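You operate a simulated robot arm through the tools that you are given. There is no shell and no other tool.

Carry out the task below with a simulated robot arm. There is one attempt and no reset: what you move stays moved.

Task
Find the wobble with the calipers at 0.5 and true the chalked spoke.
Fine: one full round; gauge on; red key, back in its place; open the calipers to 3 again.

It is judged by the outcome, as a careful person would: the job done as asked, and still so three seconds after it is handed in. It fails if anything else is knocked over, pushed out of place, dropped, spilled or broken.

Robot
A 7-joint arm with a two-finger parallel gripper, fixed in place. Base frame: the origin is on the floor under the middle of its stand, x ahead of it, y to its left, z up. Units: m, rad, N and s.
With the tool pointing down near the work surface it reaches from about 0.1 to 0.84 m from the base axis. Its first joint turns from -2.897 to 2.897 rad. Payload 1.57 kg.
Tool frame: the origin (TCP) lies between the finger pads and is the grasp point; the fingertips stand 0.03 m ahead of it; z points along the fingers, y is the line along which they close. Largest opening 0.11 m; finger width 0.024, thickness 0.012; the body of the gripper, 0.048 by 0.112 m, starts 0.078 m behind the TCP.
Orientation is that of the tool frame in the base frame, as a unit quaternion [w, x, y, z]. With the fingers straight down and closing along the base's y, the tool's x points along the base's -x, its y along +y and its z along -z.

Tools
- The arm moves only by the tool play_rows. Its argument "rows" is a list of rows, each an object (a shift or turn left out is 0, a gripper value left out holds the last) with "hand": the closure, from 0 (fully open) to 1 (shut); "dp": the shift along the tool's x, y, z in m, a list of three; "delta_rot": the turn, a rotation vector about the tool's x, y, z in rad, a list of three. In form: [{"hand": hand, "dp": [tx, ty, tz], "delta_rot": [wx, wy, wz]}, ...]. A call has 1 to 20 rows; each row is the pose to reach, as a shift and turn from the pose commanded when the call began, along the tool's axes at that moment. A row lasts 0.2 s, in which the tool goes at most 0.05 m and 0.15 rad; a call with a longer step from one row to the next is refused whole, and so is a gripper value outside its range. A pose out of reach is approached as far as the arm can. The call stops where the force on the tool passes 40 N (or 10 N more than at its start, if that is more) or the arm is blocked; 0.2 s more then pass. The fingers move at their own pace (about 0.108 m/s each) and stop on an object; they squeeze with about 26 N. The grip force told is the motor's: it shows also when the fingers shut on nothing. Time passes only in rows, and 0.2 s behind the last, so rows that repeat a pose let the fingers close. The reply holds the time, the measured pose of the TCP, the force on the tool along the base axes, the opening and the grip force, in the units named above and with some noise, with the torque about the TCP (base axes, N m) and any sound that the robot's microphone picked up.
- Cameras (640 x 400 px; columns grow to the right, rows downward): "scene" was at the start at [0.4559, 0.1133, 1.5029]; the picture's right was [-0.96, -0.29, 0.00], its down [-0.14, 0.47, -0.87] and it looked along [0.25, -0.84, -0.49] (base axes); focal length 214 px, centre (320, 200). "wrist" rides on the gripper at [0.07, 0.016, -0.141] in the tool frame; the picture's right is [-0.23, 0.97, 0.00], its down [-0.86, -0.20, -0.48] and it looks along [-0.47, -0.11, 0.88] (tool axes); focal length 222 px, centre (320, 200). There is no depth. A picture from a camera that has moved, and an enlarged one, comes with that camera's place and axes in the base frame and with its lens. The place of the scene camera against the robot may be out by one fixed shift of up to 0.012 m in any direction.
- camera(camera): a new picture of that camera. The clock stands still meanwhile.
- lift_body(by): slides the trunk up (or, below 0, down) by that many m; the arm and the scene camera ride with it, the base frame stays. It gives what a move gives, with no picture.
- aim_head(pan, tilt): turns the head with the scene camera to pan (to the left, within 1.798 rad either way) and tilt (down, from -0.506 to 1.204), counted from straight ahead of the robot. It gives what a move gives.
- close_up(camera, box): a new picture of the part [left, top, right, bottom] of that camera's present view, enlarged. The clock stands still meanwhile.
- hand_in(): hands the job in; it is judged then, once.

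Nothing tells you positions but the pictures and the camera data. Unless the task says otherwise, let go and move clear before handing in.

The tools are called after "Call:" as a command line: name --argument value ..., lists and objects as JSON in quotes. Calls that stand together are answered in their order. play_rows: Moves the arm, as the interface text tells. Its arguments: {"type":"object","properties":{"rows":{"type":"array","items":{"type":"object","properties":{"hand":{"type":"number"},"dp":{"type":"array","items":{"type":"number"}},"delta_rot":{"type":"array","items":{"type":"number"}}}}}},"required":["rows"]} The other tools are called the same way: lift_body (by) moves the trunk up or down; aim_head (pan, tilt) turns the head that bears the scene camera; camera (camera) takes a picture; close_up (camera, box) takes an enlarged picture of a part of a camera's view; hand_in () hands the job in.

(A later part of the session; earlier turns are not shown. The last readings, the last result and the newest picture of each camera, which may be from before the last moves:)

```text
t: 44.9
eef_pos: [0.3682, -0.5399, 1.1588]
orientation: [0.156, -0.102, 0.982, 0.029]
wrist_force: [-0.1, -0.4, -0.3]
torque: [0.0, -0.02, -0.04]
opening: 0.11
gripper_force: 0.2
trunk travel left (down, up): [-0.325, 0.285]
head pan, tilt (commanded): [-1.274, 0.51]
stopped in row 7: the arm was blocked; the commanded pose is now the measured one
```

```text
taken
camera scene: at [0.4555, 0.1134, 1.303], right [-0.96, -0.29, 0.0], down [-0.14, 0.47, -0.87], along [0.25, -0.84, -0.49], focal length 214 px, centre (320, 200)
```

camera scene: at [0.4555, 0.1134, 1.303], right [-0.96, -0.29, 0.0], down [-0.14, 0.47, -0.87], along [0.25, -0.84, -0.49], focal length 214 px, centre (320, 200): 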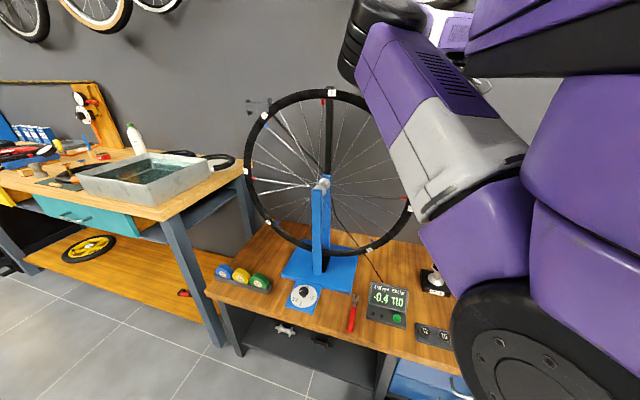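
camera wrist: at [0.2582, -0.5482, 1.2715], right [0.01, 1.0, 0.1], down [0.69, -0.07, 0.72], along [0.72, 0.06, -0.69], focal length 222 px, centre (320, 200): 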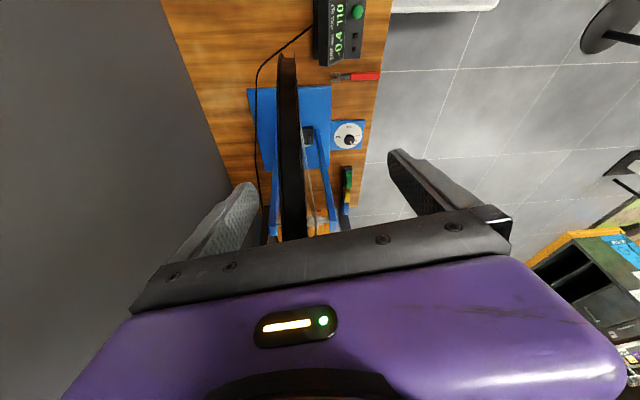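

The arm got blocked (its own links), leaving the fingers just straddling the top of the rim with no contact force. This view shows the wheel well, so I'll check for chalk again before repositioning.

Call:
close_up --camera "scene" --box '[235, 80, 415, 265]'

Call:
close_up --camera "wrist" --box '[220, 40, 360, 240]'

```text
2.16 times, centred on (325, 172) of scene
camera zoom: at [0.4555, 0.1134, 1.303], right [-0.96, -0.29, 0.0], down [-0.14, 0.47, -0.87], along [0.25, -0.84, -0.49], focal length 464 px, centre (309, 260)
```

zoom: 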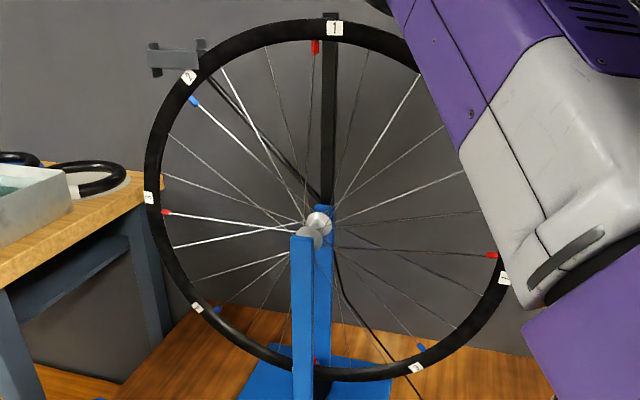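

```text
2.00 times, centred on (290, 140) of wrist
camera zoom: at [0.2582, -0.5482, 1.2715], right [0.01, 1.0, 0.1], down [0.69, -0.07, 0.72], along [0.72, 0.06, -0.69], focal length 444 px, centre (380, 320)
```

zoom: 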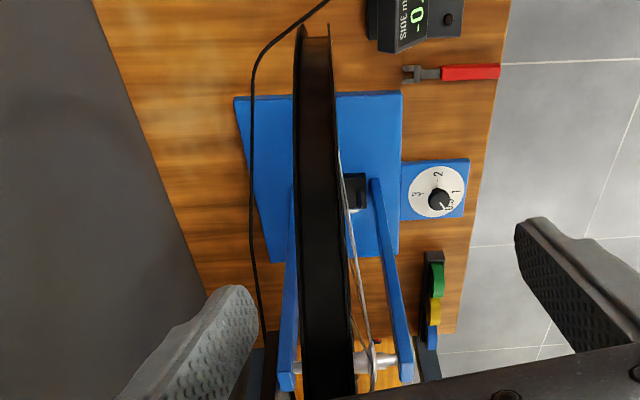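

No chalk visible from this side; the rim's mid-plane is at y ≈ -0.558 and it is ~18 mm wide. I'll back up off the rim and reposition nearer the top with the fingers square to the rim.

Call:
play_rows --rows '[{"dp": [-0.0094, 0.0008, -0.0285]}, {"dp": [-0.0187, 0.0015, -0.057]}, {"dp": [-0.05, -0.01, -0.062], "delta_rot": [0.045, 0, 0.1]}, {"dp": [-0.085, -0.022, -0.066], "delta_rot": [0.09, 0, 0.193]}, {"dp": [-0.1135, -0.0343, -0.0702], "delta_rot": [0.09, 0, 0.193]}]'

Call:
camera --camera "wrist"

Call:
camera --camera "scene"

```text
t: 46.1
eef_pos: [0.4621, -0.5593, 1.2359]
orientation: [0.146, 0.005, 0.989, 0.014]
wrist_force: [-0.5, 0.2, -0.3]
torque: [-0.01, -0.02, 0.01]
opening: 0.1102
gripper_force: 0.0
out of reach, approached as far as the arm can: row 2, 3, 5
trunk travel left (down, up): [-0.325, 0.285]
head pan, tilt (commanded): [-1.274, 0.51]
```

```text
taken
camera wrist: at [0.3542, -0.5451, 1.3506], right [0.22, 0.97, 0.09], down [0.68, -0.22, 0.7], along [0.7, -0.09, -0.71], focal length 222 px, centre (320, 200)
```

wrist: 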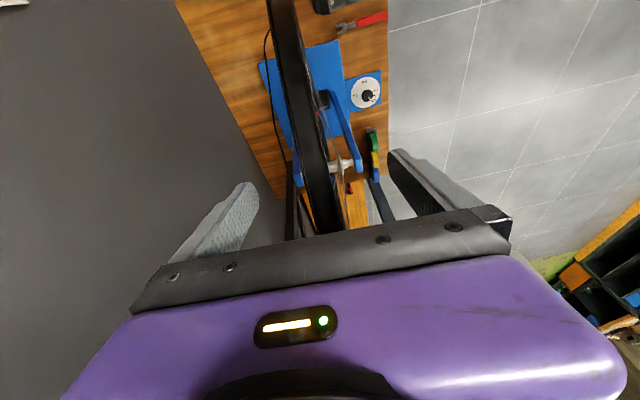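

```text
taken
camera scene: at [0.4557, 0.1131, 1.3029], right [-0.96, -0.29, 0.0], down [-0.14, 0.47, -0.87], along [0.25, -0.84, -0.49], focal length 214 px, centre (320, 200)
```

scene: 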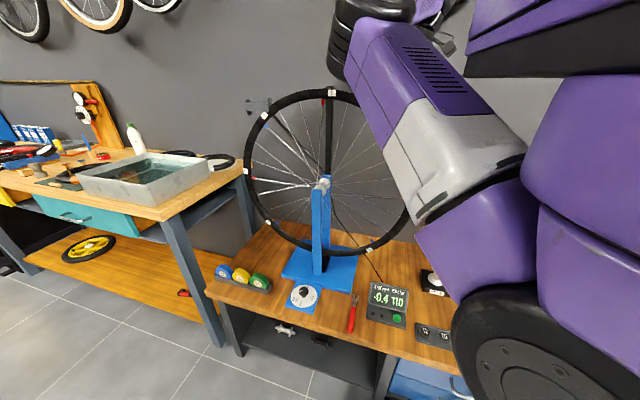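

The arm runs short of reach at this height, so I'll raise the trunk again by 0.2 m (the hand is above the rim, moving away from it).

Call:
lift_body --by 0.2

Call:
camera --camera "wrist"

Call:
camera --camera "scene"

```text
t: 48.3
eef_pos: [0.4648, -0.5588, 1.437]
orientation: [0.144, 0.002, 0.989, 0.012]
wrist_force: [0.1, 0.5, -0.1]
torque: [0.0, -0.02, -0.01]
opening: 0.1101
gripper_force: 0.1
trunk travel left (down, up): [-0.525, 0.085]
head pan, tilt (commanded): [-1.274, 0.51]
```

```text
taken
camera wrist: at [0.3569, -0.5444, 1.552], right [0.22, 0.97, 0.09], down [0.68, -0.22, 0.7], along [0.7, -0.09, -0.71], focal length 222 px, centre (320, 200)
```

wrist: 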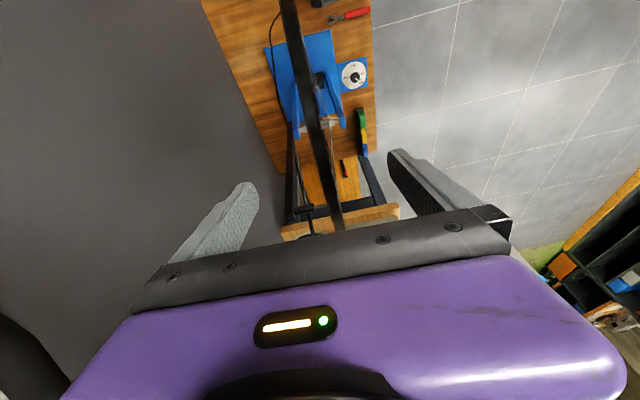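

```text
taken
camera scene: at [0.4559, 0.1132, 1.5028], right [-0.96, -0.29, 0.0], down [-0.14, 0.47, -0.87], along [0.25, -0.84, -0.49], focal length 214 px, centre (320, 200)
```

scene: 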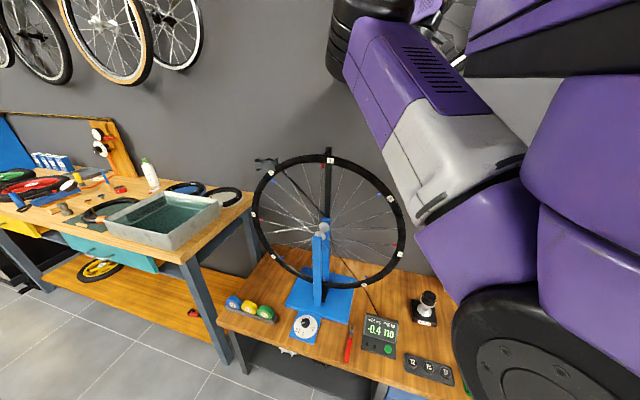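

Now the scene camera sees the whole wheel and the gauge. Zooming for chalk again.

Call:
close_up --camera "scene" --box '[245, 145, 335, 225]'

Call:
close_up --camera "scene" --box '[320, 145, 410, 225]'

Call:
close_up --camera "scene" --box '[245, 210, 335, 300]'

Call:
close_up --camera "scene" --box '[320, 210, 410, 300]'

Call:
close_up --camera "wrist" --box '[240, 0, 400, 240]'

```text
5.00 times, centred on (290, 185) of scene
camera zoom: at [0.4559, 0.1132, 1.5028], right [-0.96, -0.29, 0.0], down [-0.14, 0.47, -0.87], along [0.25, -0.84, -0.49], focal length 1072 px, centre (470, 275)
```

zoom: 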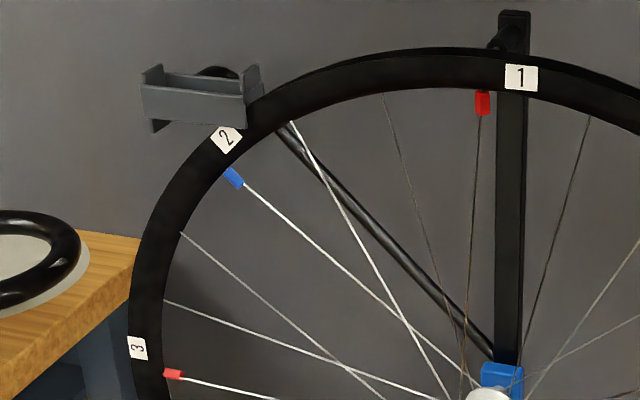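

```text
5.00 times, centred on (365, 185) of scene
camera zoom: at [0.4559, 0.1132, 1.5028], right [-0.96, -0.29, 0.0], down [-0.14, 0.47, -0.87], along [0.25, -0.84, -0.49], focal length 1072 px, centre (95, 275)
```

zoom: 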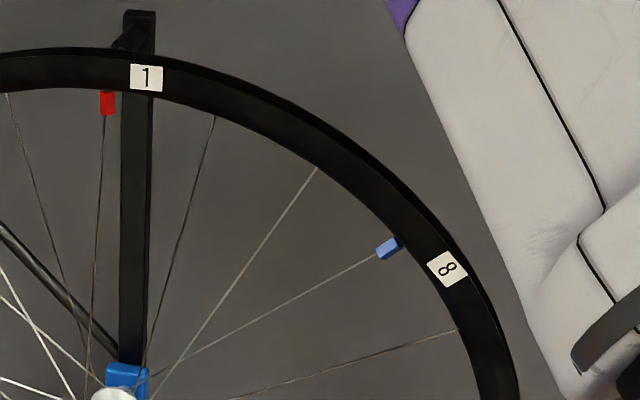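

```text
4.44 times, centred on (290, 255) of scene
camera zoom: at [0.4559, 0.1132, 1.5028], right [-0.96, -0.29, 0.0], down [-0.14, 0.47, -0.87], along [0.25, -0.84, -0.49], focal length 953 px, centre (453, -44)
```

zoom: 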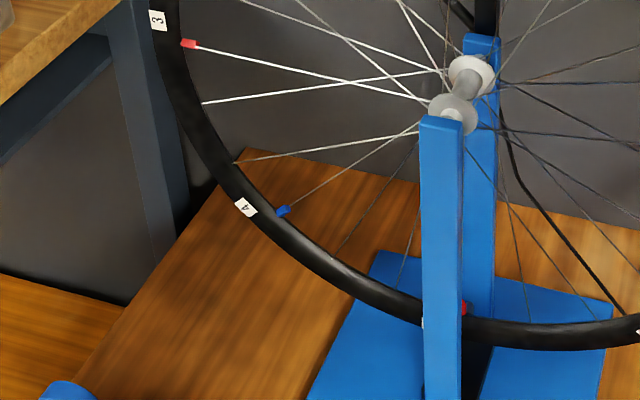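

```text
4.44 times, centred on (365, 255) of scene
camera zoom: at [0.4559, 0.1132, 1.5028], right [-0.96, -0.29, 0.0], down [-0.14, 0.47, -0.87], along [0.25, -0.84, -0.49], focal length 953 px, centre (120, -44)
```

zoom: 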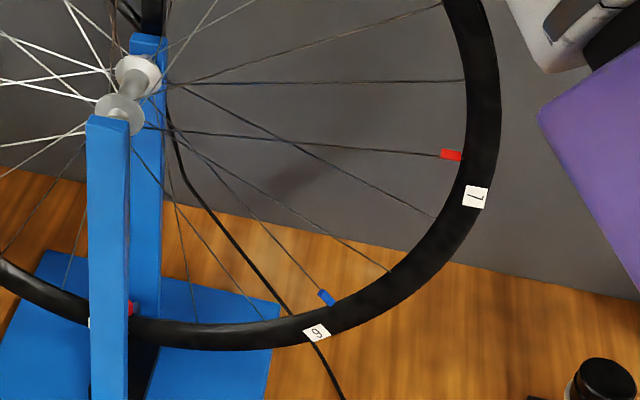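

```text
1.67 times, centred on (320, 120) of wrist
camera zoom: at [0.3569, -0.5444, 1.552], right [0.22, 0.97, 0.09], down [0.68, -0.22, 0.7], along [0.7, -0.09, -0.71], focal length 370 px, centre (320, 333)
```

zoom: 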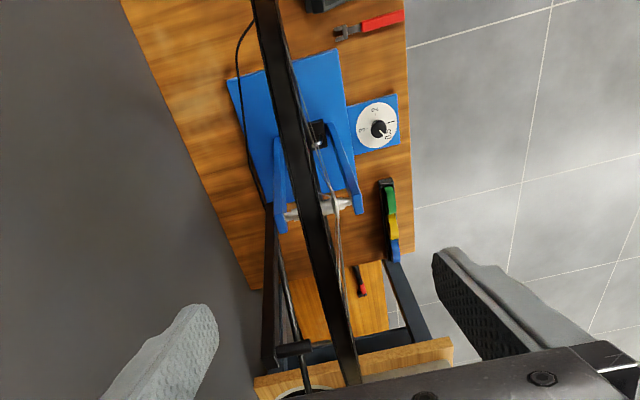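

Still no chalk on the faces I can see. I'll descend with open fingers straddling the rim at its upper -x part, ready to pinch and turn it.

Call:
play_rows --rows '[{"hand": 0, "dp": [0.019, -0.001, 0.0346], "delta_rot": [0, -0.03, 0]}, {"dp": [0.038, -0.002, 0.069], "delta_rot": [0, -0.06, 0]}, {"dp": [0.057, -0.002, 0.104], "delta_rot": [0, -0.09, 0]}, {"dp": [0.076, -0.003, 0.138], "delta_rot": [0, -0.12, 0]}, {"dp": [0.095, -0.004, 0.173], "delta_rot": [0, -0.15, 0]}]'

Call:
camera --camera "wrist"

Call:
camera --camera "scene"

```text
t: 49.5
eef_pos: [0.4249, -0.5598, 1.262]
orientation: [0.232, -0.001, 0.973, -0.002]
wrist_force: [-0.4, 0.5, -0.9]
torque: [-0.02, 0.02, -0.01]
opening: 0.1099
gripper_force: 0.1
trunk travel left (down, up): [-0.525, 0.085]
head pan, tilt (commanded): [-1.274, 0.51]
```

```text
taken
camera wrist: at [0.2999, -0.542, 1.3566], right [0.2, 0.97, 0.1], down [0.55, -0.2, 0.81], along [0.81, -0.11, -0.57], focal length 222 px, centre (320, 200)
```

wrist: 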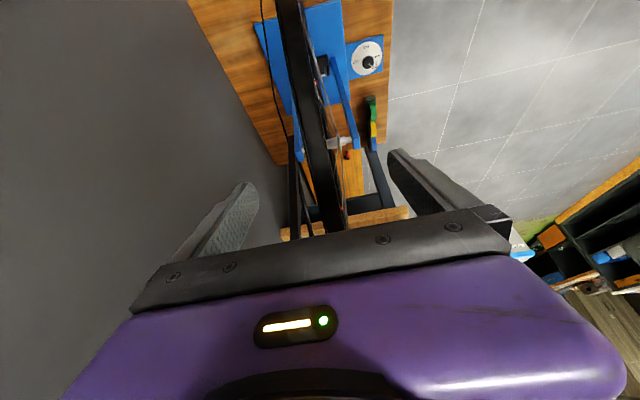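

```text
taken
camera scene: at [0.4558, 0.1135, 1.5029], right [-0.96, -0.29, 0.0], down [-0.14, 0.47, -0.87], along [0.25, -0.84, -0.49], focal length 214 px, centre (320, 200)
```

scene: 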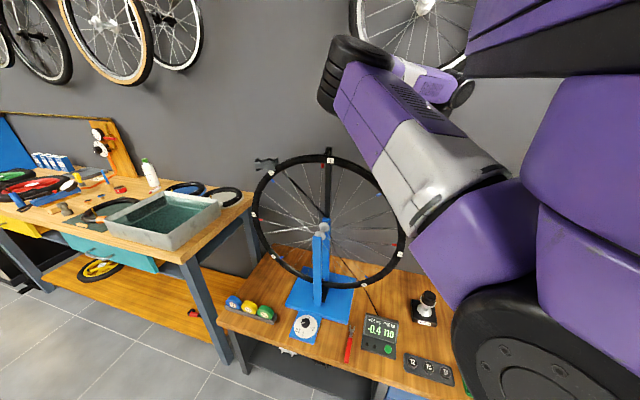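

Reached without contact. Moving the last 10 cm so the finger pads overlap the rim's sidewalls.

Call:
play_rows --rows '[{"dp": [0.02, 0.001, 0.026]}, {"dp": [0.04, 0.002, 0.051]}, {"dp": [0.06, 0.002, 0.076]}]'

Call:
camera --camera "wrist"

Call:
close_up --camera "scene" --box '[320, 100, 480, 260]'

```text
t: 50.3
eef_pos: [0.4055, -0.5595, 1.1669]
orientation: [0.232, 0.0, 0.973, -0.002]
wrist_force: [-0.2, 0.3, -0.5]
torque: [-0.01, 0.01, 0.01]
opening: 0.1102
gripper_force: 0.0
trunk travel left (down, up): [-0.525, 0.085]
head pan, tilt (commanded): [-1.274, 0.51]
```

```text
taken
camera wrist: at [0.2801, -0.542, 1.2615], right [0.2, 0.97, 0.1], down [0.55, -0.2, 0.81], along [0.81, -0.11, -0.57], focal length 222 px, centre (320, 200)
```

wrist: 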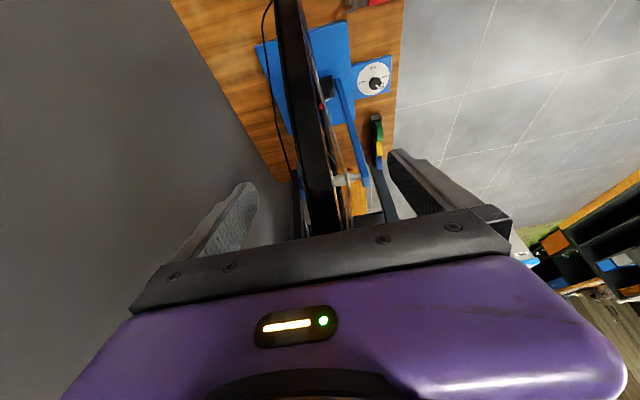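

```text
2.50 times, centred on (400, 180) of scene
camera zoom: at [0.4558, 0.1134, 1.5029], right [-0.96, -0.29, 0.0], down [-0.14, 0.47, -0.87], along [0.25, -0.84, -0.49], focal length 536 px, centre (120, 250)
```

zoom: 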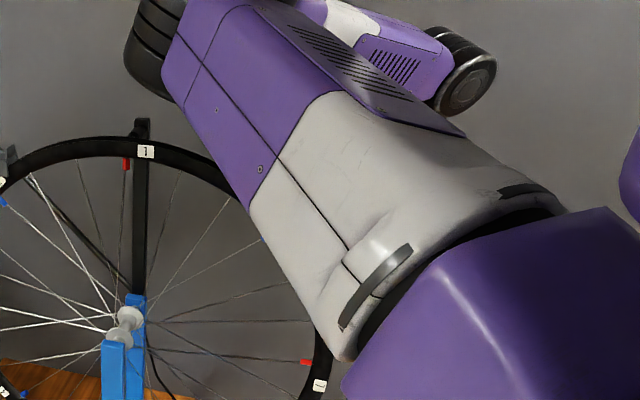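

The rim runs between the fingers. Closing to pinch it.

Call:
play_rows --rows '[{"hand": 1}, {"hand": 1}, {"hand": 1}, {"hand": 1}]'

Call:
close_up --camera "wrist" --box '[220, 100, 420, 240]'

```text
t: 51.3
eef_pos: [0.4057, -0.5609, 1.1676]
orientation: [0.232, -0.001, 0.973, -0.002]
wrist_force: [0.4, -2.7, -1.5]
torque: [0.16, 0.15, -0.28]
opening: 0.0208
gripper_force: 34.1
trunk travel left (down, up): [-0.525, 0.085]
head pan, tilt (commanded): [-1.274, 0.51]
```

```text
2.86 times, centred on (320, 170) of wrist
camera zoom: at [0.2804, -0.5424, 1.2618], right [0.2, 0.97, 0.1], down [0.55, -0.2, 0.81], along [0.81, -0.11, -0.57], focal length 635 px, centre (320, 286)
```

zoom: 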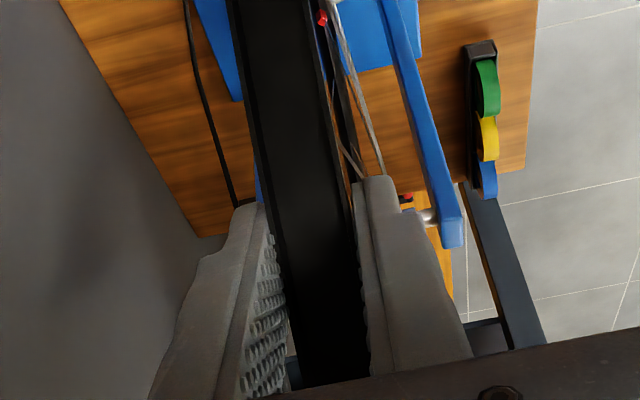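

Pinched at 21 mm with little side load. I'll turn the wheel along its arc a first bit and watch forces and sounds.

Call:
play_rows --rows '[{"dp": [-0.0298, 0, -0.0111], "delta_rot": [0, 0.1, 0]}, {"dp": [-0.0607, 0, -0.0191], "delta_rot": [0, 0.2, 0]}, {"dp": [-0.0921, 0, -0.024], "delta_rot": [0, 0.3, 0]}]'

Call:
camera --camera "scene"

```text
t: 52.1
eef_pos: [0.4772, -0.5606, 1.2304]
orientation: [0.084, 0.0, 0.996, -0.004]
wrist_force: [-1.3, -9.7, 5.6]
torque: [-0.12, -0.87, 0.0]
opening: 0.0208
gripper_force: 34.5
trunk travel left (down, up): [-0.525, 0.085]
head pan, tilt (commanded): [-1.274, 0.51]
```

```text
taken
camera scene: at [0.4554, 0.1125, 1.5031], right [-0.96, -0.29, 0.0], down [-0.14, 0.47, -0.87], along [0.25, -0.84, -0.49], focal length 214 px, centre (320, 200)
```

scene: 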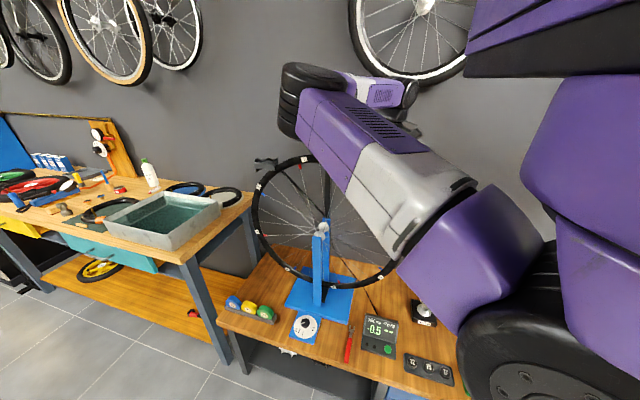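

The wheel follows the hand cleanly. Continuing the stroke.

Call:
play_rows --rows '[{"dp": [-0.0298, 0, -0.0111], "delta_rot": [0, 0.1, 0]}, {"dp": [-0.0607, 0, -0.0191], "delta_rot": [0, 0.2, 0]}, {"dp": [-0.0921, 0, -0.024], "delta_rot": [0, 0.3, 0]}, {"dp": [-0.1239, 0, -0.0258], "delta_rot": [0, 0.4, 0]}]'

Call:
camera --camera "scene"

Call:
close_up --camera "scene" --box '[240, 140, 420, 300]'

Call:
close_up --camera "scene" --box '[350, 300, 410, 360]'

```text
t: 53.1
eef_pos: [0.5962, -0.5609, 1.2756]
orientation: [-0.116, 0.0, 0.993, -0.002]
wrist_force: [4.5, -20.4, -16.5]
torque: [-0.3, -0.4, 0.26]
opening: 0.0208
gripper_force: 33.9
trunk travel left (down, up): [-0.525, 0.085]
head pan, tilt (commanded): [-1.274, 0.51]
```

```text
taken
camera scene: at [0.4562, 0.1116, 1.5026], right [-0.96, -0.29, 0.0], down [-0.14, 0.47, -0.87], along [0.25, -0.83, -0.49], focal length 214 px, centre (320, 200)
```

scene: 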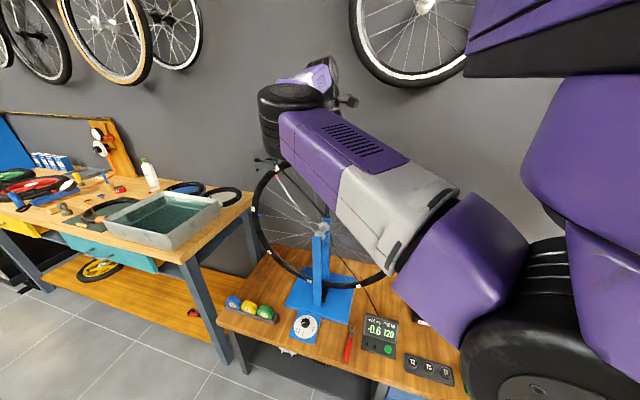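

```text
2.50 times, centred on (330, 220) of scene
camera zoom: at [0.4562, 0.1116, 1.5026], right [-0.96, -0.29, 0.0], down [-0.14, 0.47, -0.87], along [0.25, -0.83, -0.49], focal length 536 px, centre (295, 150)
```

zoom: 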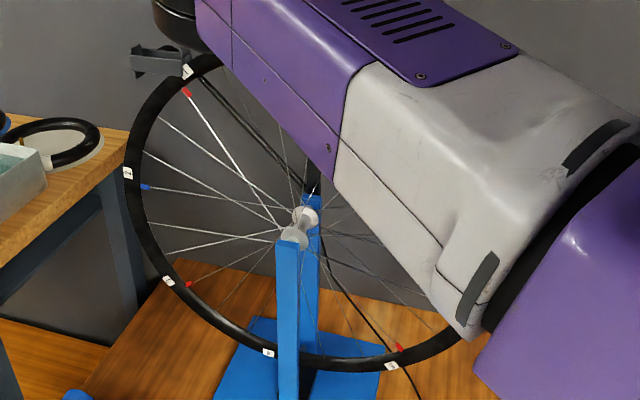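

```text
6.67 times, centred on (380, 330) of scene
camera zoom: at [0.4562, 0.1116, 1.5026], right [-0.96, -0.29, 0.0], down [-0.14, 0.47, -0.87], along [0.25, -0.83, -0.49], focal length 1430 px, centre (-80, -667)
```

zoom: 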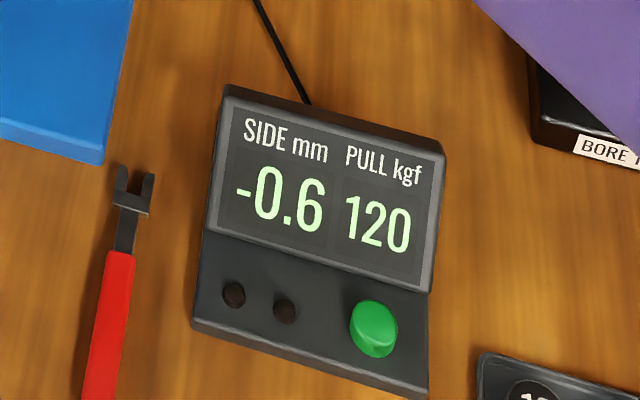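

Turned about 40°: spoke 4 is now near the calipers reading -0.6 / 120, nothing heard yet. I'll release and bring the open fingers back along the arc for the next stroke.

Call:
play_rows --rows '[{"hand": 0.4}, {"hand": 0.4}, {"hand": 0.4, "dp": [0.0286, -0.001, 0.014], "delta_rot": [0, -0.1, 0]}, {"dp": [0.0557, -0.0015, 0.0308], "delta_rot": [0, -0.2, 0]}, {"dp": [0.0809, -0.0015, 0.0502], "delta_rot": [0, -0.3, 0]}, {"dp": [0.1041, -0.0015, 0.072], "delta_rot": [0, -0.4, 0]}, {"dp": [0.1249, -0.0015, 0.096], "delta_rot": [0, -0.5, 0]}, {"dp": [0.1434, -0.0015, 0.122], "delta_rot": [0, -0.6, 0]}, {"dp": [0.1591, -0.0015, 0.1497], "delta_rot": [0, -0.7, 0]}, {"dp": [0.1719, -0.0015, 0.1789], "delta_rot": [0, -0.8, 0]}]'

Call:
camera --camera "scene"

Call:
close_up --camera "scene" --box '[240, 140, 420, 300]'

Call:
close_up --camera "scene" --box '[350, 300, 410, 360]'

```text
t: 55.3
eef_pos: [0.3859, -0.5603, 1.1416]
orientation: [0.28, -0.002, 0.96, -0.002]
wrist_force: [0.0, 0.1, -0.3]
torque: [-0.03, 0.06, 0.02]
opening: 0.0661
gripper_force: 0.1
trunk travel left (down, up): [-0.525, 0.085]
head pan, tilt (commanded): [-1.274, 0.51]
```

```text
taken
camera scene: at [0.4561, 0.1137, 1.5028], right [-0.96, -0.29, 0.0], down [-0.14, 0.47, -0.87], along [0.26, -0.84, -0.49], focal length 214 px, centre (320, 200)
```

scene: 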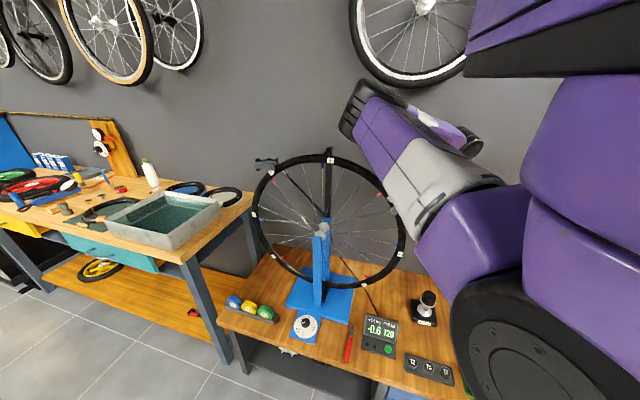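

```text
2.50 times, centred on (330, 220) of scene
camera zoom: at [0.4561, 0.1137, 1.5028], right [-0.96, -0.29, 0.0], down [-0.14, 0.47, -0.87], along [0.26, -0.84, -0.49], focal length 536 px, centre (295, 150)
```

zoom: 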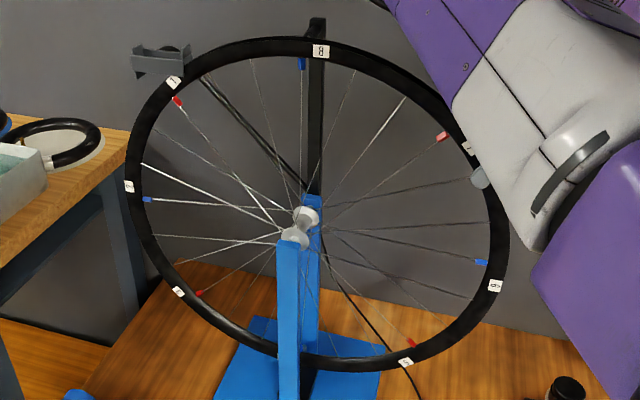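

```text
6.67 times, centred on (380, 330) of scene
camera zoom: at [0.4561, 0.1137, 1.5028], right [-0.96, -0.29, 0.0], down [-0.14, 0.47, -0.87], along [0.26, -0.84, -0.49], focal length 1430 px, centre (-80, -667)
```

zoom: 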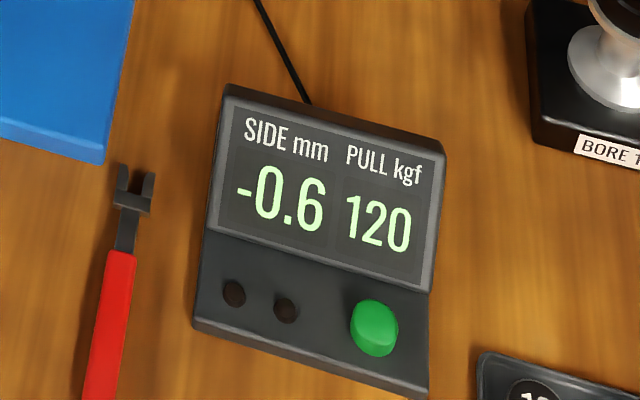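

The wheel settled with 8 at the top and 4 at the calipers, so it seems to index at each spoke. Zooming to look for the chalk again.

Call:
close_up --camera "scene" --box '[345, 160, 415, 230]'

Call:
close_up --camera "scene" --box '[245, 150, 335, 230]'

Call:
close_up --camera "scene" --box '[340, 210, 410, 300]'

Call:
close_up --camera "scene" --box '[245, 220, 335, 300]'

Call:
camera --camera "wrist"

```text
5.71 times, centred on (380, 195) of scene
camera zoom: at [0.4561, 0.1137, 1.5028], right [-0.96, -0.29, 0.0], down [-0.14, 0.47, -0.87], along [0.26, -0.84, -0.49], focal length 1226 px, centre (-23, 229)
```

zoom: 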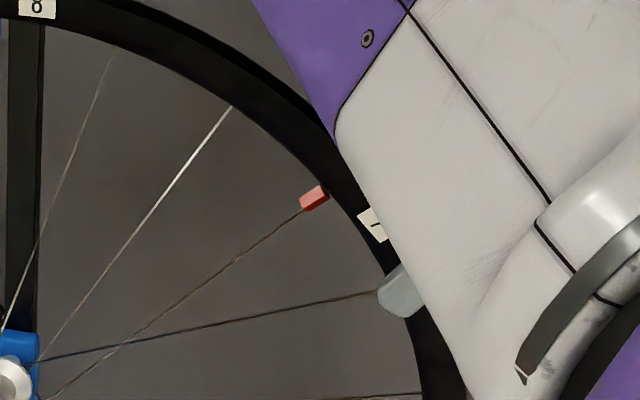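

```text
5.00 times, centred on (290, 190) of scene
camera zoom: at [0.4561, 0.1137, 1.5028], right [-0.96, -0.29, 0.0], down [-0.14, 0.47, -0.87], along [0.26, -0.84, -0.49], focal length 1072 px, centre (470, 250)
```

zoom: 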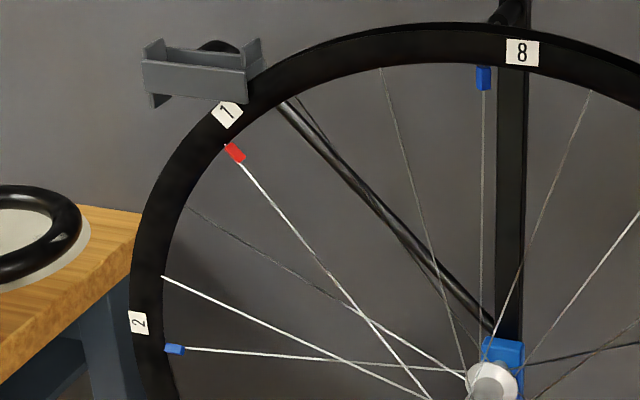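

```text
4.44 times, centred on (375, 255) of scene
camera zoom: at [0.4561, 0.1137, 1.5028], right [-0.96, -0.29, 0.0], down [-0.14, 0.47, -0.87], along [0.26, -0.84, -0.49], focal length 953 px, centre (76, -44)
```

zoom: 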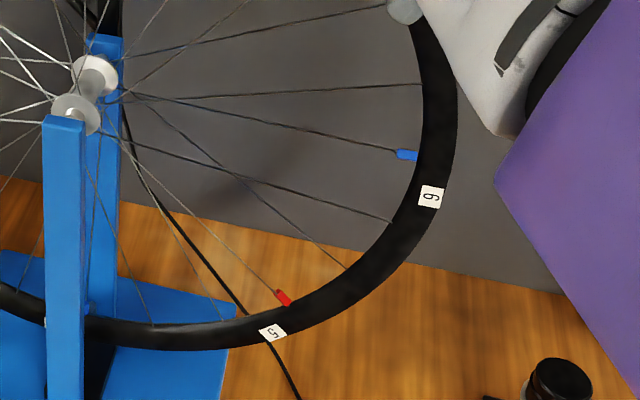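

```text
5.00 times, centred on (290, 260) of scene
camera zoom: at [0.4561, 0.1137, 1.5028], right [-0.96, -0.29, 0.0], down [-0.14, 0.47, -0.87], along [0.26, -0.84, -0.49], focal length 1072 px, centre (470, -100)
```

zoom: 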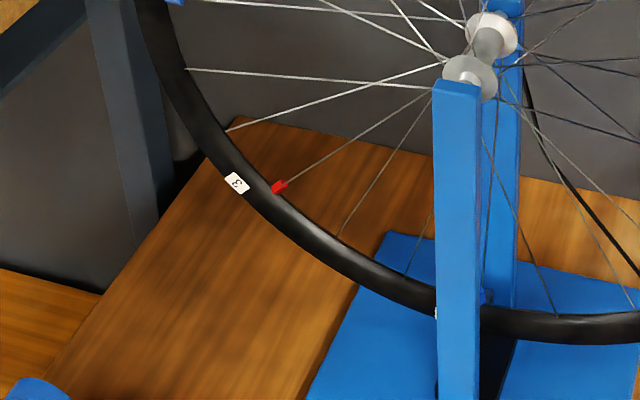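

```text
taken
camera wrist: at [0.2513, -0.5426, 1.2228], right [0.19, 0.97, 0.12], down [0.46, -0.19, 0.86], along [0.87, -0.11, -0.49], focal length 222 px, centre (320, 200)
```

wrist: 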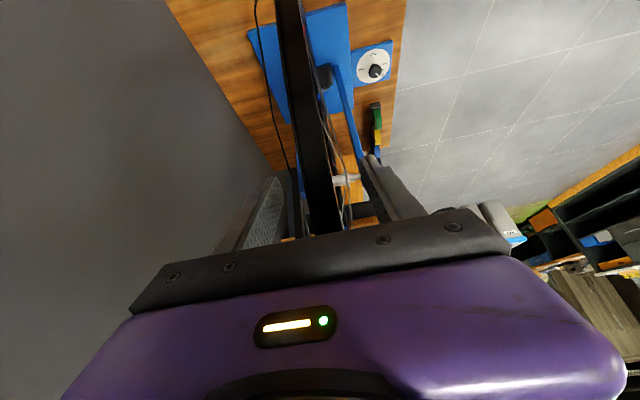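

No chalk on the near faces. Next stroke: pinch and turn another ~46°.

Call:
play_rows --rows '[{"hand": 1}, {"hand": 1}, {"hand": 1}, {"dp": [-0.0298, 0, -0.0111], "delta_rot": [0, 0.1, 0]}, {"dp": [-0.0607, 0, -0.0191], "delta_rot": [0, 0.2, 0]}, {"dp": [-0.0921, 0, -0.024], "delta_rot": [0, 0.3, 0]}, {"dp": [-0.1239, 0, -0.0258], "delta_rot": [0, 0.4, 0]}, {"dp": [-0.1557, 0, -0.0244], "delta_rot": [0, 0.5, 0]}, {"dp": [-0.1872, 0, -0.0198], "delta_rot": [0, 0.6, 0]}, {"dp": [-0.2181, 0, -0.0121], "delta_rot": [0, 0.7, 0]}, {"dp": [-0.2481, 0, -0.0013], "delta_rot": [0, 0.8, 0]}]'

Call:
camera --camera "scene"

Call:
close_up --camera "scene" --box '[350, 300, 410, 360]'

```text
t: 57.7
eef_pos: [0.5953, -0.5602, 1.2763]
orientation: [-0.116, 0.0, 0.993, -0.004]
wrist_force: [-1.1, 5.0, 3.8]
torque: [0.04, 0.03, 0.12]
opening: 0.0208
gripper_force: 34.7
trunk travel left (down, up): [-0.525, 0.085]
head pan, tilt (commanded): [-1.274, 0.51]
```

```text
taken
camera scene: at [0.4555, 0.1134, 1.503], right [-0.96, -0.29, 0.0], down [-0.14, 0.47, -0.87], along [0.25, -0.84, -0.49], focal length 214 px, centre (320, 200)
```

scene: 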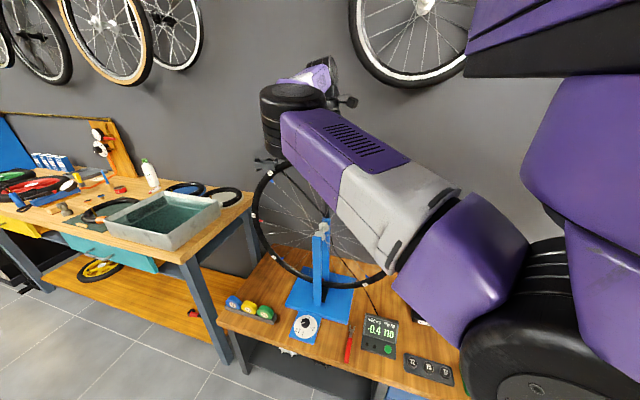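

```text
6.67 times, centred on (380, 330) of scene
camera zoom: at [0.4555, 0.1134, 1.503], right [-0.96, -0.29, 0.0], down [-0.14, 0.47, -0.87], along [0.25, -0.84, -0.49], focal length 1430 px, centre (-80, -667)
```

zoom: 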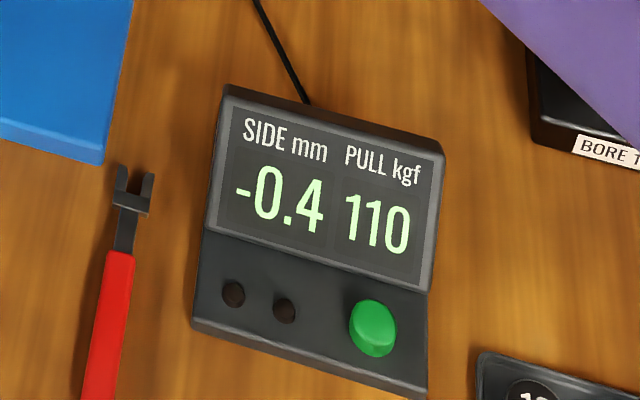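

Spoke 3 reads -0.4 / 110, so the pattern is centred on spoke 4 (-0.6 / 120). No scraping was heard, so I'll double-check the dial setting.

Call:
close_up --camera "scene" --box '[285, 305, 330, 350]'

Call:
close_up --camera "wrist" --box '[250, 0, 420, 200]'

Call:
close_up --camera "scene" --box '[250, 150, 340, 300]'

```text
8.89 times, centred on (308, 328) of scene
camera zoom: at [0.4555, 0.1134, 1.503], right [-0.96, -0.29, 0.0], down [-0.14, 0.47, -0.87], along [0.25, -0.84, -0.49], focal length 1906 px, centre (431, -933)
```

zoom: 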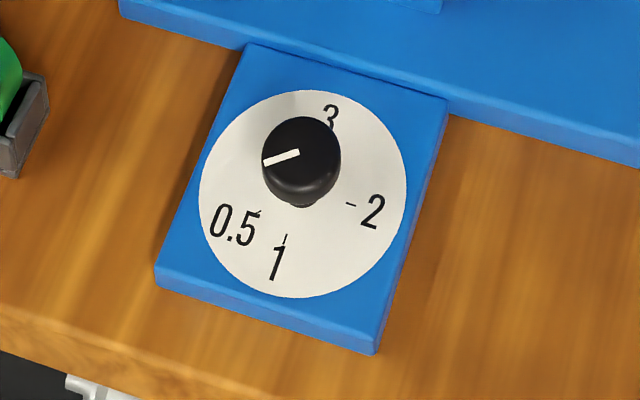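

```text
2.00 times, centred on (335, 100) of wrist
camera zoom: at [0.561, -0.542, 1.4298], right [0.22, 0.97, -0.06], down [0.94, -0.2, 0.27], along [0.25, -0.11, -0.96], focal length 444 px, centre (290, 400)
```

zoom: 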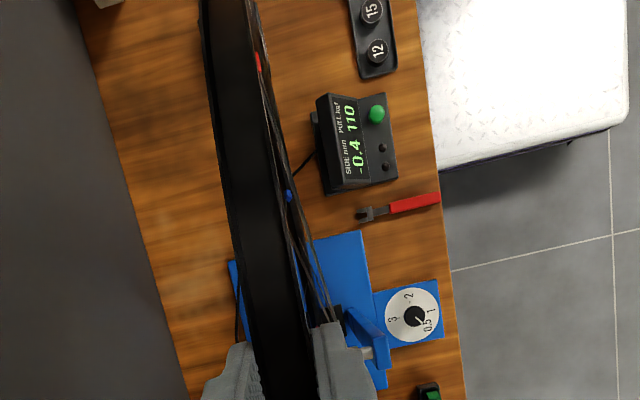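

```text
2.67 times, centred on (295, 225) of scene
camera zoom: at [0.4555, 0.1134, 1.503], right [-0.96, -0.29, 0.0], down [-0.14, 0.47, -0.87], along [0.25, -0.84, -0.49], focal length 572 px, centre (387, 133)
```

zoom: 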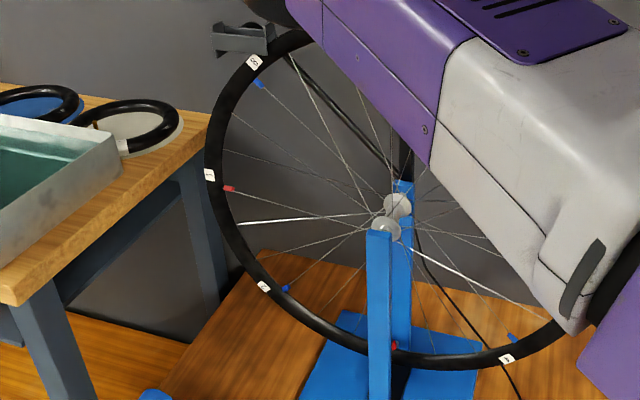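

The pointer is actually ~10° past the 0.5 tick (about 0.39), so I need to correct it before doing the proper full round. I'll release the rim, rise and move out in front of the wheel.

Call:
play_rows --rows '[{"hand": 0.4}, {"hand": 0.4}, {"hand": 0.3, "dp": [0.0092, 0, -0.039]}, {"dp": [0.0184, 0, -0.0778]}, {"dp": [0.0184, 0.045, -0.0778], "delta_rot": [0, -0.06, 0]}, {"dp": [0.0184, 0.09, -0.0778], "delta_rot": [0, -0.12, 0]}, {"dp": [0.0184, 0.135, -0.0778], "delta_rot": [0, -0.18, 0]}, {"dp": [0.0184, 0.18, -0.0778], "delta_rot": [0, -0.23, 0]}]'

Call:
lift_body --by -0.2

Call:
camera --camera "scene"

Call:
camera --camera "wrist"

```text
t: 59.5
eef_pos: [0.5946, -0.3816, 1.3556]
orientation: [-0.001, 0.0, 1.0, -0.002]
wrist_force: [-1.3, -0.7, -0.1]
torque: [0.03, 0.02, 0.01]
opening: 0.0772
gripper_force: 0.1
trunk travel left (down, up): [-0.525, 0.085]
head pan, tilt (commanded): [-1.274, 0.51]
```

```text
t: 61.7
eef_pos: [0.5947, -0.3806, 1.1545]
orientation: [-0.002, 0.0, 1.0, -0.003]
wrist_force: [0.0, 0.5, 0.2]
torque: [0.0, -0.02, 0.02]
opening: 0.077
gripper_force: 0.0
trunk travel left (down, up): [-0.325, 0.285]
head pan, tilt (commanded): [-1.274, 0.51]
```

```text
taken
camera scene: at [0.4559, 0.1133, 1.3029], right [-0.96, -0.29, 0.0], down [-0.14, 0.47, -0.87], along [0.25, -0.84, -0.49], focal length 214 px, centre (320, 200)
```

scene: 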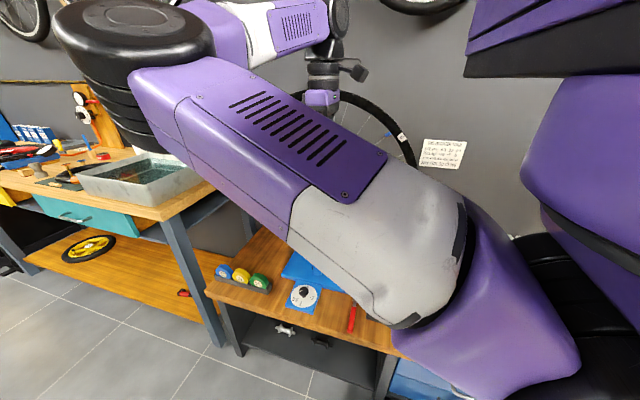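

```text
taken
camera wrist: at [0.5261, -0.3634, 1.2967], right [0.23, 0.97, 0.0], down [0.86, -0.2, 0.48], along [0.46, -0.11, -0.88], focal length 222 px, centre (320, 200)
```

wrist: 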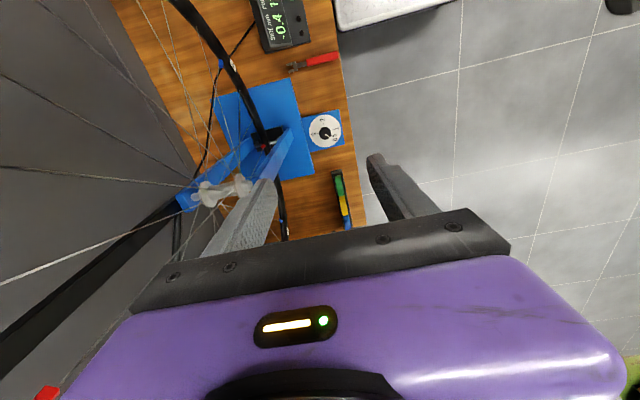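

Heading down to the knob again.

Call:
play_rows --rows '[{"hand": 0.35, "dp": [-0.0075, -0.0005, 0.045]}, {"dp": [-0.015, -0.001, 0.091]}, {"dp": [-0.0226, -0.0016, 0.136]}, {"dp": [-0.03, -0.002, 0.182]}, {"dp": [-0.0376, -0.0027, 0.227]}, {"dp": [-0.045, -0.0032, 0.273]}, {"dp": [-0.0527, -0.0038, 0.318]}, {"dp": [-0.06, -0.0043, 0.363]}, {"dp": [-0.0678, -0.005, 0.409]}, {"dp": [-0.0753, -0.0054, 0.4545]}, {"dp": [-0.0753, -0.0054, 0.4945]}]'

Call:
close_up --camera "wrist" --box '[240, 110, 400, 230]'

```text
t: 64.1
eef_pos: [0.6687, -0.3875, 0.6612]
orientation: [-0.002, 0.001, 1.0, -0.002]
wrist_force: [0.4, -0.2, -0.5]
torque: [0.0, 0.02, 0.03]
opening: 0.0715
gripper_force: 0.1
trunk travel left (down, up): [-0.325, 0.285]
head pan, tilt (commanded): [-1.274, 0.51]
```

```text
3.33 times, centred on (320, 170) of wrist
camera zoom: at [0.5989, -0.3707, 0.8019], right [0.23, 0.97, -0.01], down [0.86, -0.2, 0.48], along [0.46, -0.11, -0.88], focal length 740 px, centre (320, 300)
```

zoom: 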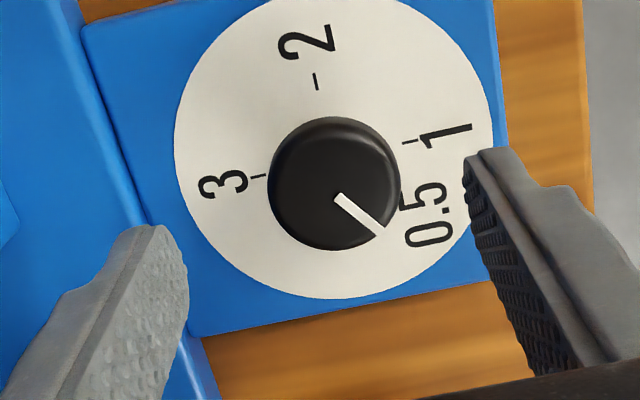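

The pointer is ~11° past the mark. I'll recentre, descend, grip and turn back counter-clockwise 0.19 rad.

Call:
play_rows --rows '[{"dp": [-0.001, 0.003, 0.02]}, {"dp": [-0.001, 0.003, 0.043]}, {"hand": 1, "dp": [-0.001, 0.003, 0.043]}, {"hand": 1, "dp": [-0.001, 0.003, 0.043]}, {"hand": 1, "dp": [-0.001, 0.003, 0.043]}]'

Call:
close_up --camera "wrist" --box '[240, 110, 400, 230]'

```text
t: 65.3
eef_pos: [0.6692, -0.3851, 0.6185]
orientation: [-0.002, 0.0, 1.0, -0.003]
wrist_force: [-1.6, 3.7, 0.9]
torque: [0.12, 0.06, 0.0]
opening: 0.0375
gripper_force: 43.2
trunk travel left (down, up): [-0.325, 0.285]
head pan, tilt (commanded): [-1.274, 0.51]
```

```text
3.33 times, centred on (320, 170) of wrist
camera zoom: at [0.5997, -0.3674, 0.7596], right [0.23, 0.97, 0.0], down [0.86, -0.2, 0.48], along [0.46, -0.11, -0.88], focal length 740 px, centre (320, 300)
```

zoom: 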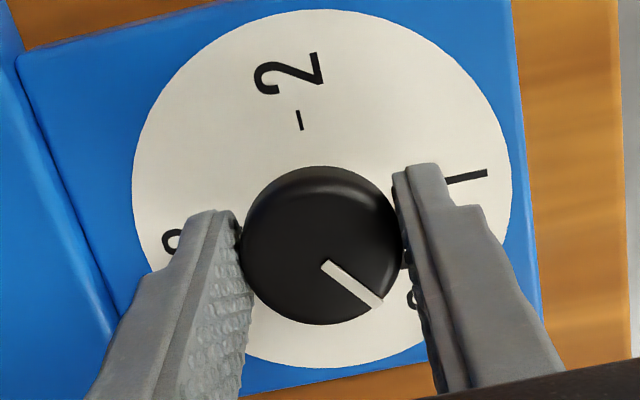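

Gripped; the pointer now measures ~39° versus the tick at 45°. Turning back ~6°, then releasing to check.

Call:
play_rows --rows '[{"delta_rot": [0, 0, -0.05]}, {"delta_rot": [0, 0, -0.105]}, {"delta_rot": [0, 0, -0.105]}]'

Call:
close_up --camera "wrist" --box '[240, 110, 400, 230]'

Call:
play_rows --rows '[{"hand": 0.35}, {"hand": 0.35}, {"hand": 0.35, "dp": [0, 0, -0.03]}, {"hand": 0.35, "dp": [0, 0, -0.05]}]'

Call:
close_up --camera "wrist" --box '[240, 100, 400, 220]'

```text
t: 66.1
eef_pos: [0.6684, -0.3856, 0.619]
orientation: [-0.002, -0.052, 0.999, -0.002]
wrist_force: [-8.4, 11.1, 8.5]
torque: [0.45, -0.31, 0.03]
opening: 0.0375
gripper_force: 44.1
trunk travel left (down, up): [-0.325, 0.285]
head pan, tilt (commanded): [-1.274, 0.51]
```

```text
3.33 times, centred on (320, 170) of wrist
camera zoom: at [0.5985, -0.3751, 0.7596], right [0.12, 0.99, 0.0], down [0.87, -0.11, 0.48], along [0.47, -0.06, -0.88], focal length 740 px, centre (320, 300)
```

zoom: 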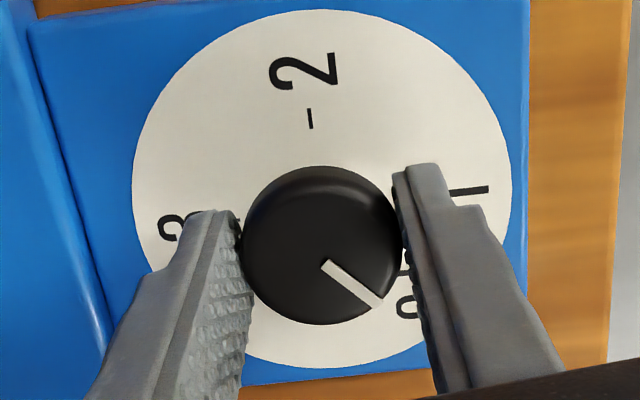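

```text
t: 67.1
eef_pos: [0.6693, -0.3873, 0.6685]
orientation: [-0.001, -0.051, 0.999, -0.001]
wrist_force: [-0.4, 0.1, 0.0]
torque: [0.0, 0.04, 0.01]
opening: 0.0714
gripper_force: 0.0
trunk travel left (down, up): [-0.325, 0.285]
head pan, tilt (commanded): [-1.274, 0.51]
```

```text
3.33 times, centred on (320, 160) of wrist
camera zoom: at [0.5996, -0.3768, 0.8099], right [0.12, 0.99, 0.0], down [0.87, -0.11, 0.48], along [0.47, -0.06, -0.88], focal length 740 px, centre (320, 333)
```

zoom: 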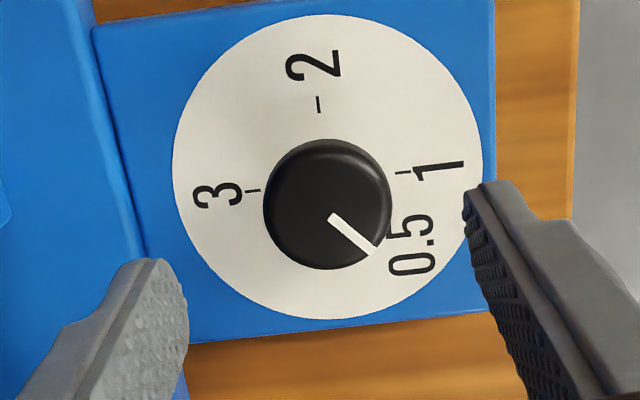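

Released, the pointer reads ~40.5° against the tick at 45°. I'll descend again without gripping to check the measurement from the same height.

Call:
play_rows --rows '[{"hand": 0.35, "dp": [-0.001, 0.003, 0.03]}, {"hand": 0.35, "dp": [-0.001, 0.003, 0.05]}]'

Call:
close_up --camera "wrist" --box '[240, 110, 400, 230]'

```text
t: 67.7
eef_pos: [0.671, -0.3839, 0.6171]
orientation: [-0.002, -0.053, 0.999, -0.002]
wrist_force: [0.2, 1.2, -0.3]
torque: [0.01, -0.01, -0.01]
opening: 0.0716
gripper_force: 0.1
trunk travel left (down, up): [-0.325, 0.285]
head pan, tilt (commanded): [-1.274, 0.51]
```

```text
3.33 times, centred on (320, 170) of wrist
camera zoom: at [0.6007, -0.3739, 0.759], right [0.12, 0.99, -0.01], down [0.87, -0.11, 0.48], along [0.47, -0.06, -0.88], focal length 740 px, centre (320, 300)
```

zoom: 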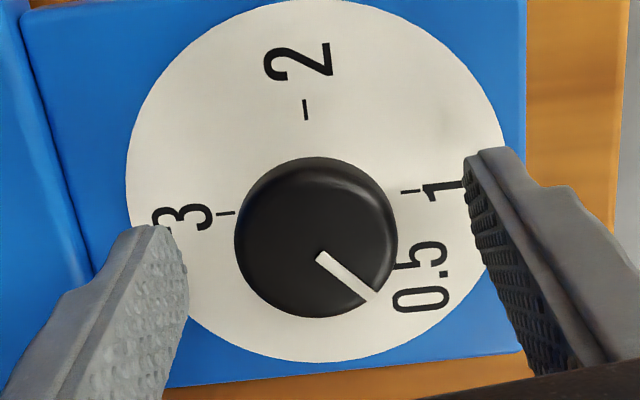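

Confirmed ~41°. Gripping again and turning ~4.5° further counter-clockwise.

Call:
play_rows --rows '[{"hand": 1}, {"hand": 1}, {"hand": 1}, {"hand": 1, "delta_rot": [0, 0, -0.04]}, {"hand": 1, "delta_rot": [0, 0, -0.08]}, {"hand": 1, "delta_rot": [0, 0, -0.08]}]'

Call:
play_rows --rows '[{"hand": 0.35}, {"hand": 0.35}, {"hand": 0.35}]'

Call:
close_up --camera "wrist" --box '[240, 110, 400, 230]'

```text
t: 69.1
eef_pos: [0.6703, -0.3843, 0.6177]
orientation: [-0.002, -0.093, 0.996, -0.003]
wrist_force: [6.6, -14.3, -8.5]
torque: [-0.37, -0.35, 0.04]
opening: 0.0375
gripper_force: 43.6
trunk travel left (down, up): [-0.325, 0.285]
head pan, tilt (commanded): [-1.274, 0.51]
```

```text
t: 69.9
eef_pos: [0.6711, -0.384, 0.6189]
orientation: [-0.001, -0.093, 0.996, -0.002]
wrist_force: [-0.3, 0.5, -0.3]
torque: [0.02, 0.0, 0.03]
opening: 0.0717
gripper_force: 0.1
trunk travel left (down, up): [-0.325, 0.285]
head pan, tilt (commanded): [-1.274, 0.51]
```

```text
3.33 times, centred on (320, 170) of wrist
camera zoom: at [0.5997, -0.379, 0.7589], right [0.04, 1.0, 0.0], down [0.88, -0.04, 0.48], along [0.48, -0.02, -0.88], focal length 740 px, centre (320, 300)
```

zoom: 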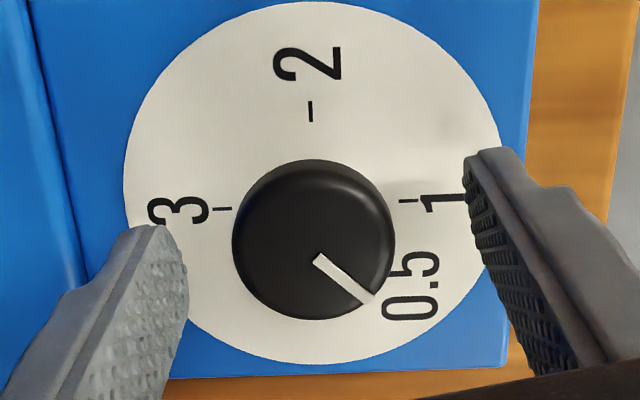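

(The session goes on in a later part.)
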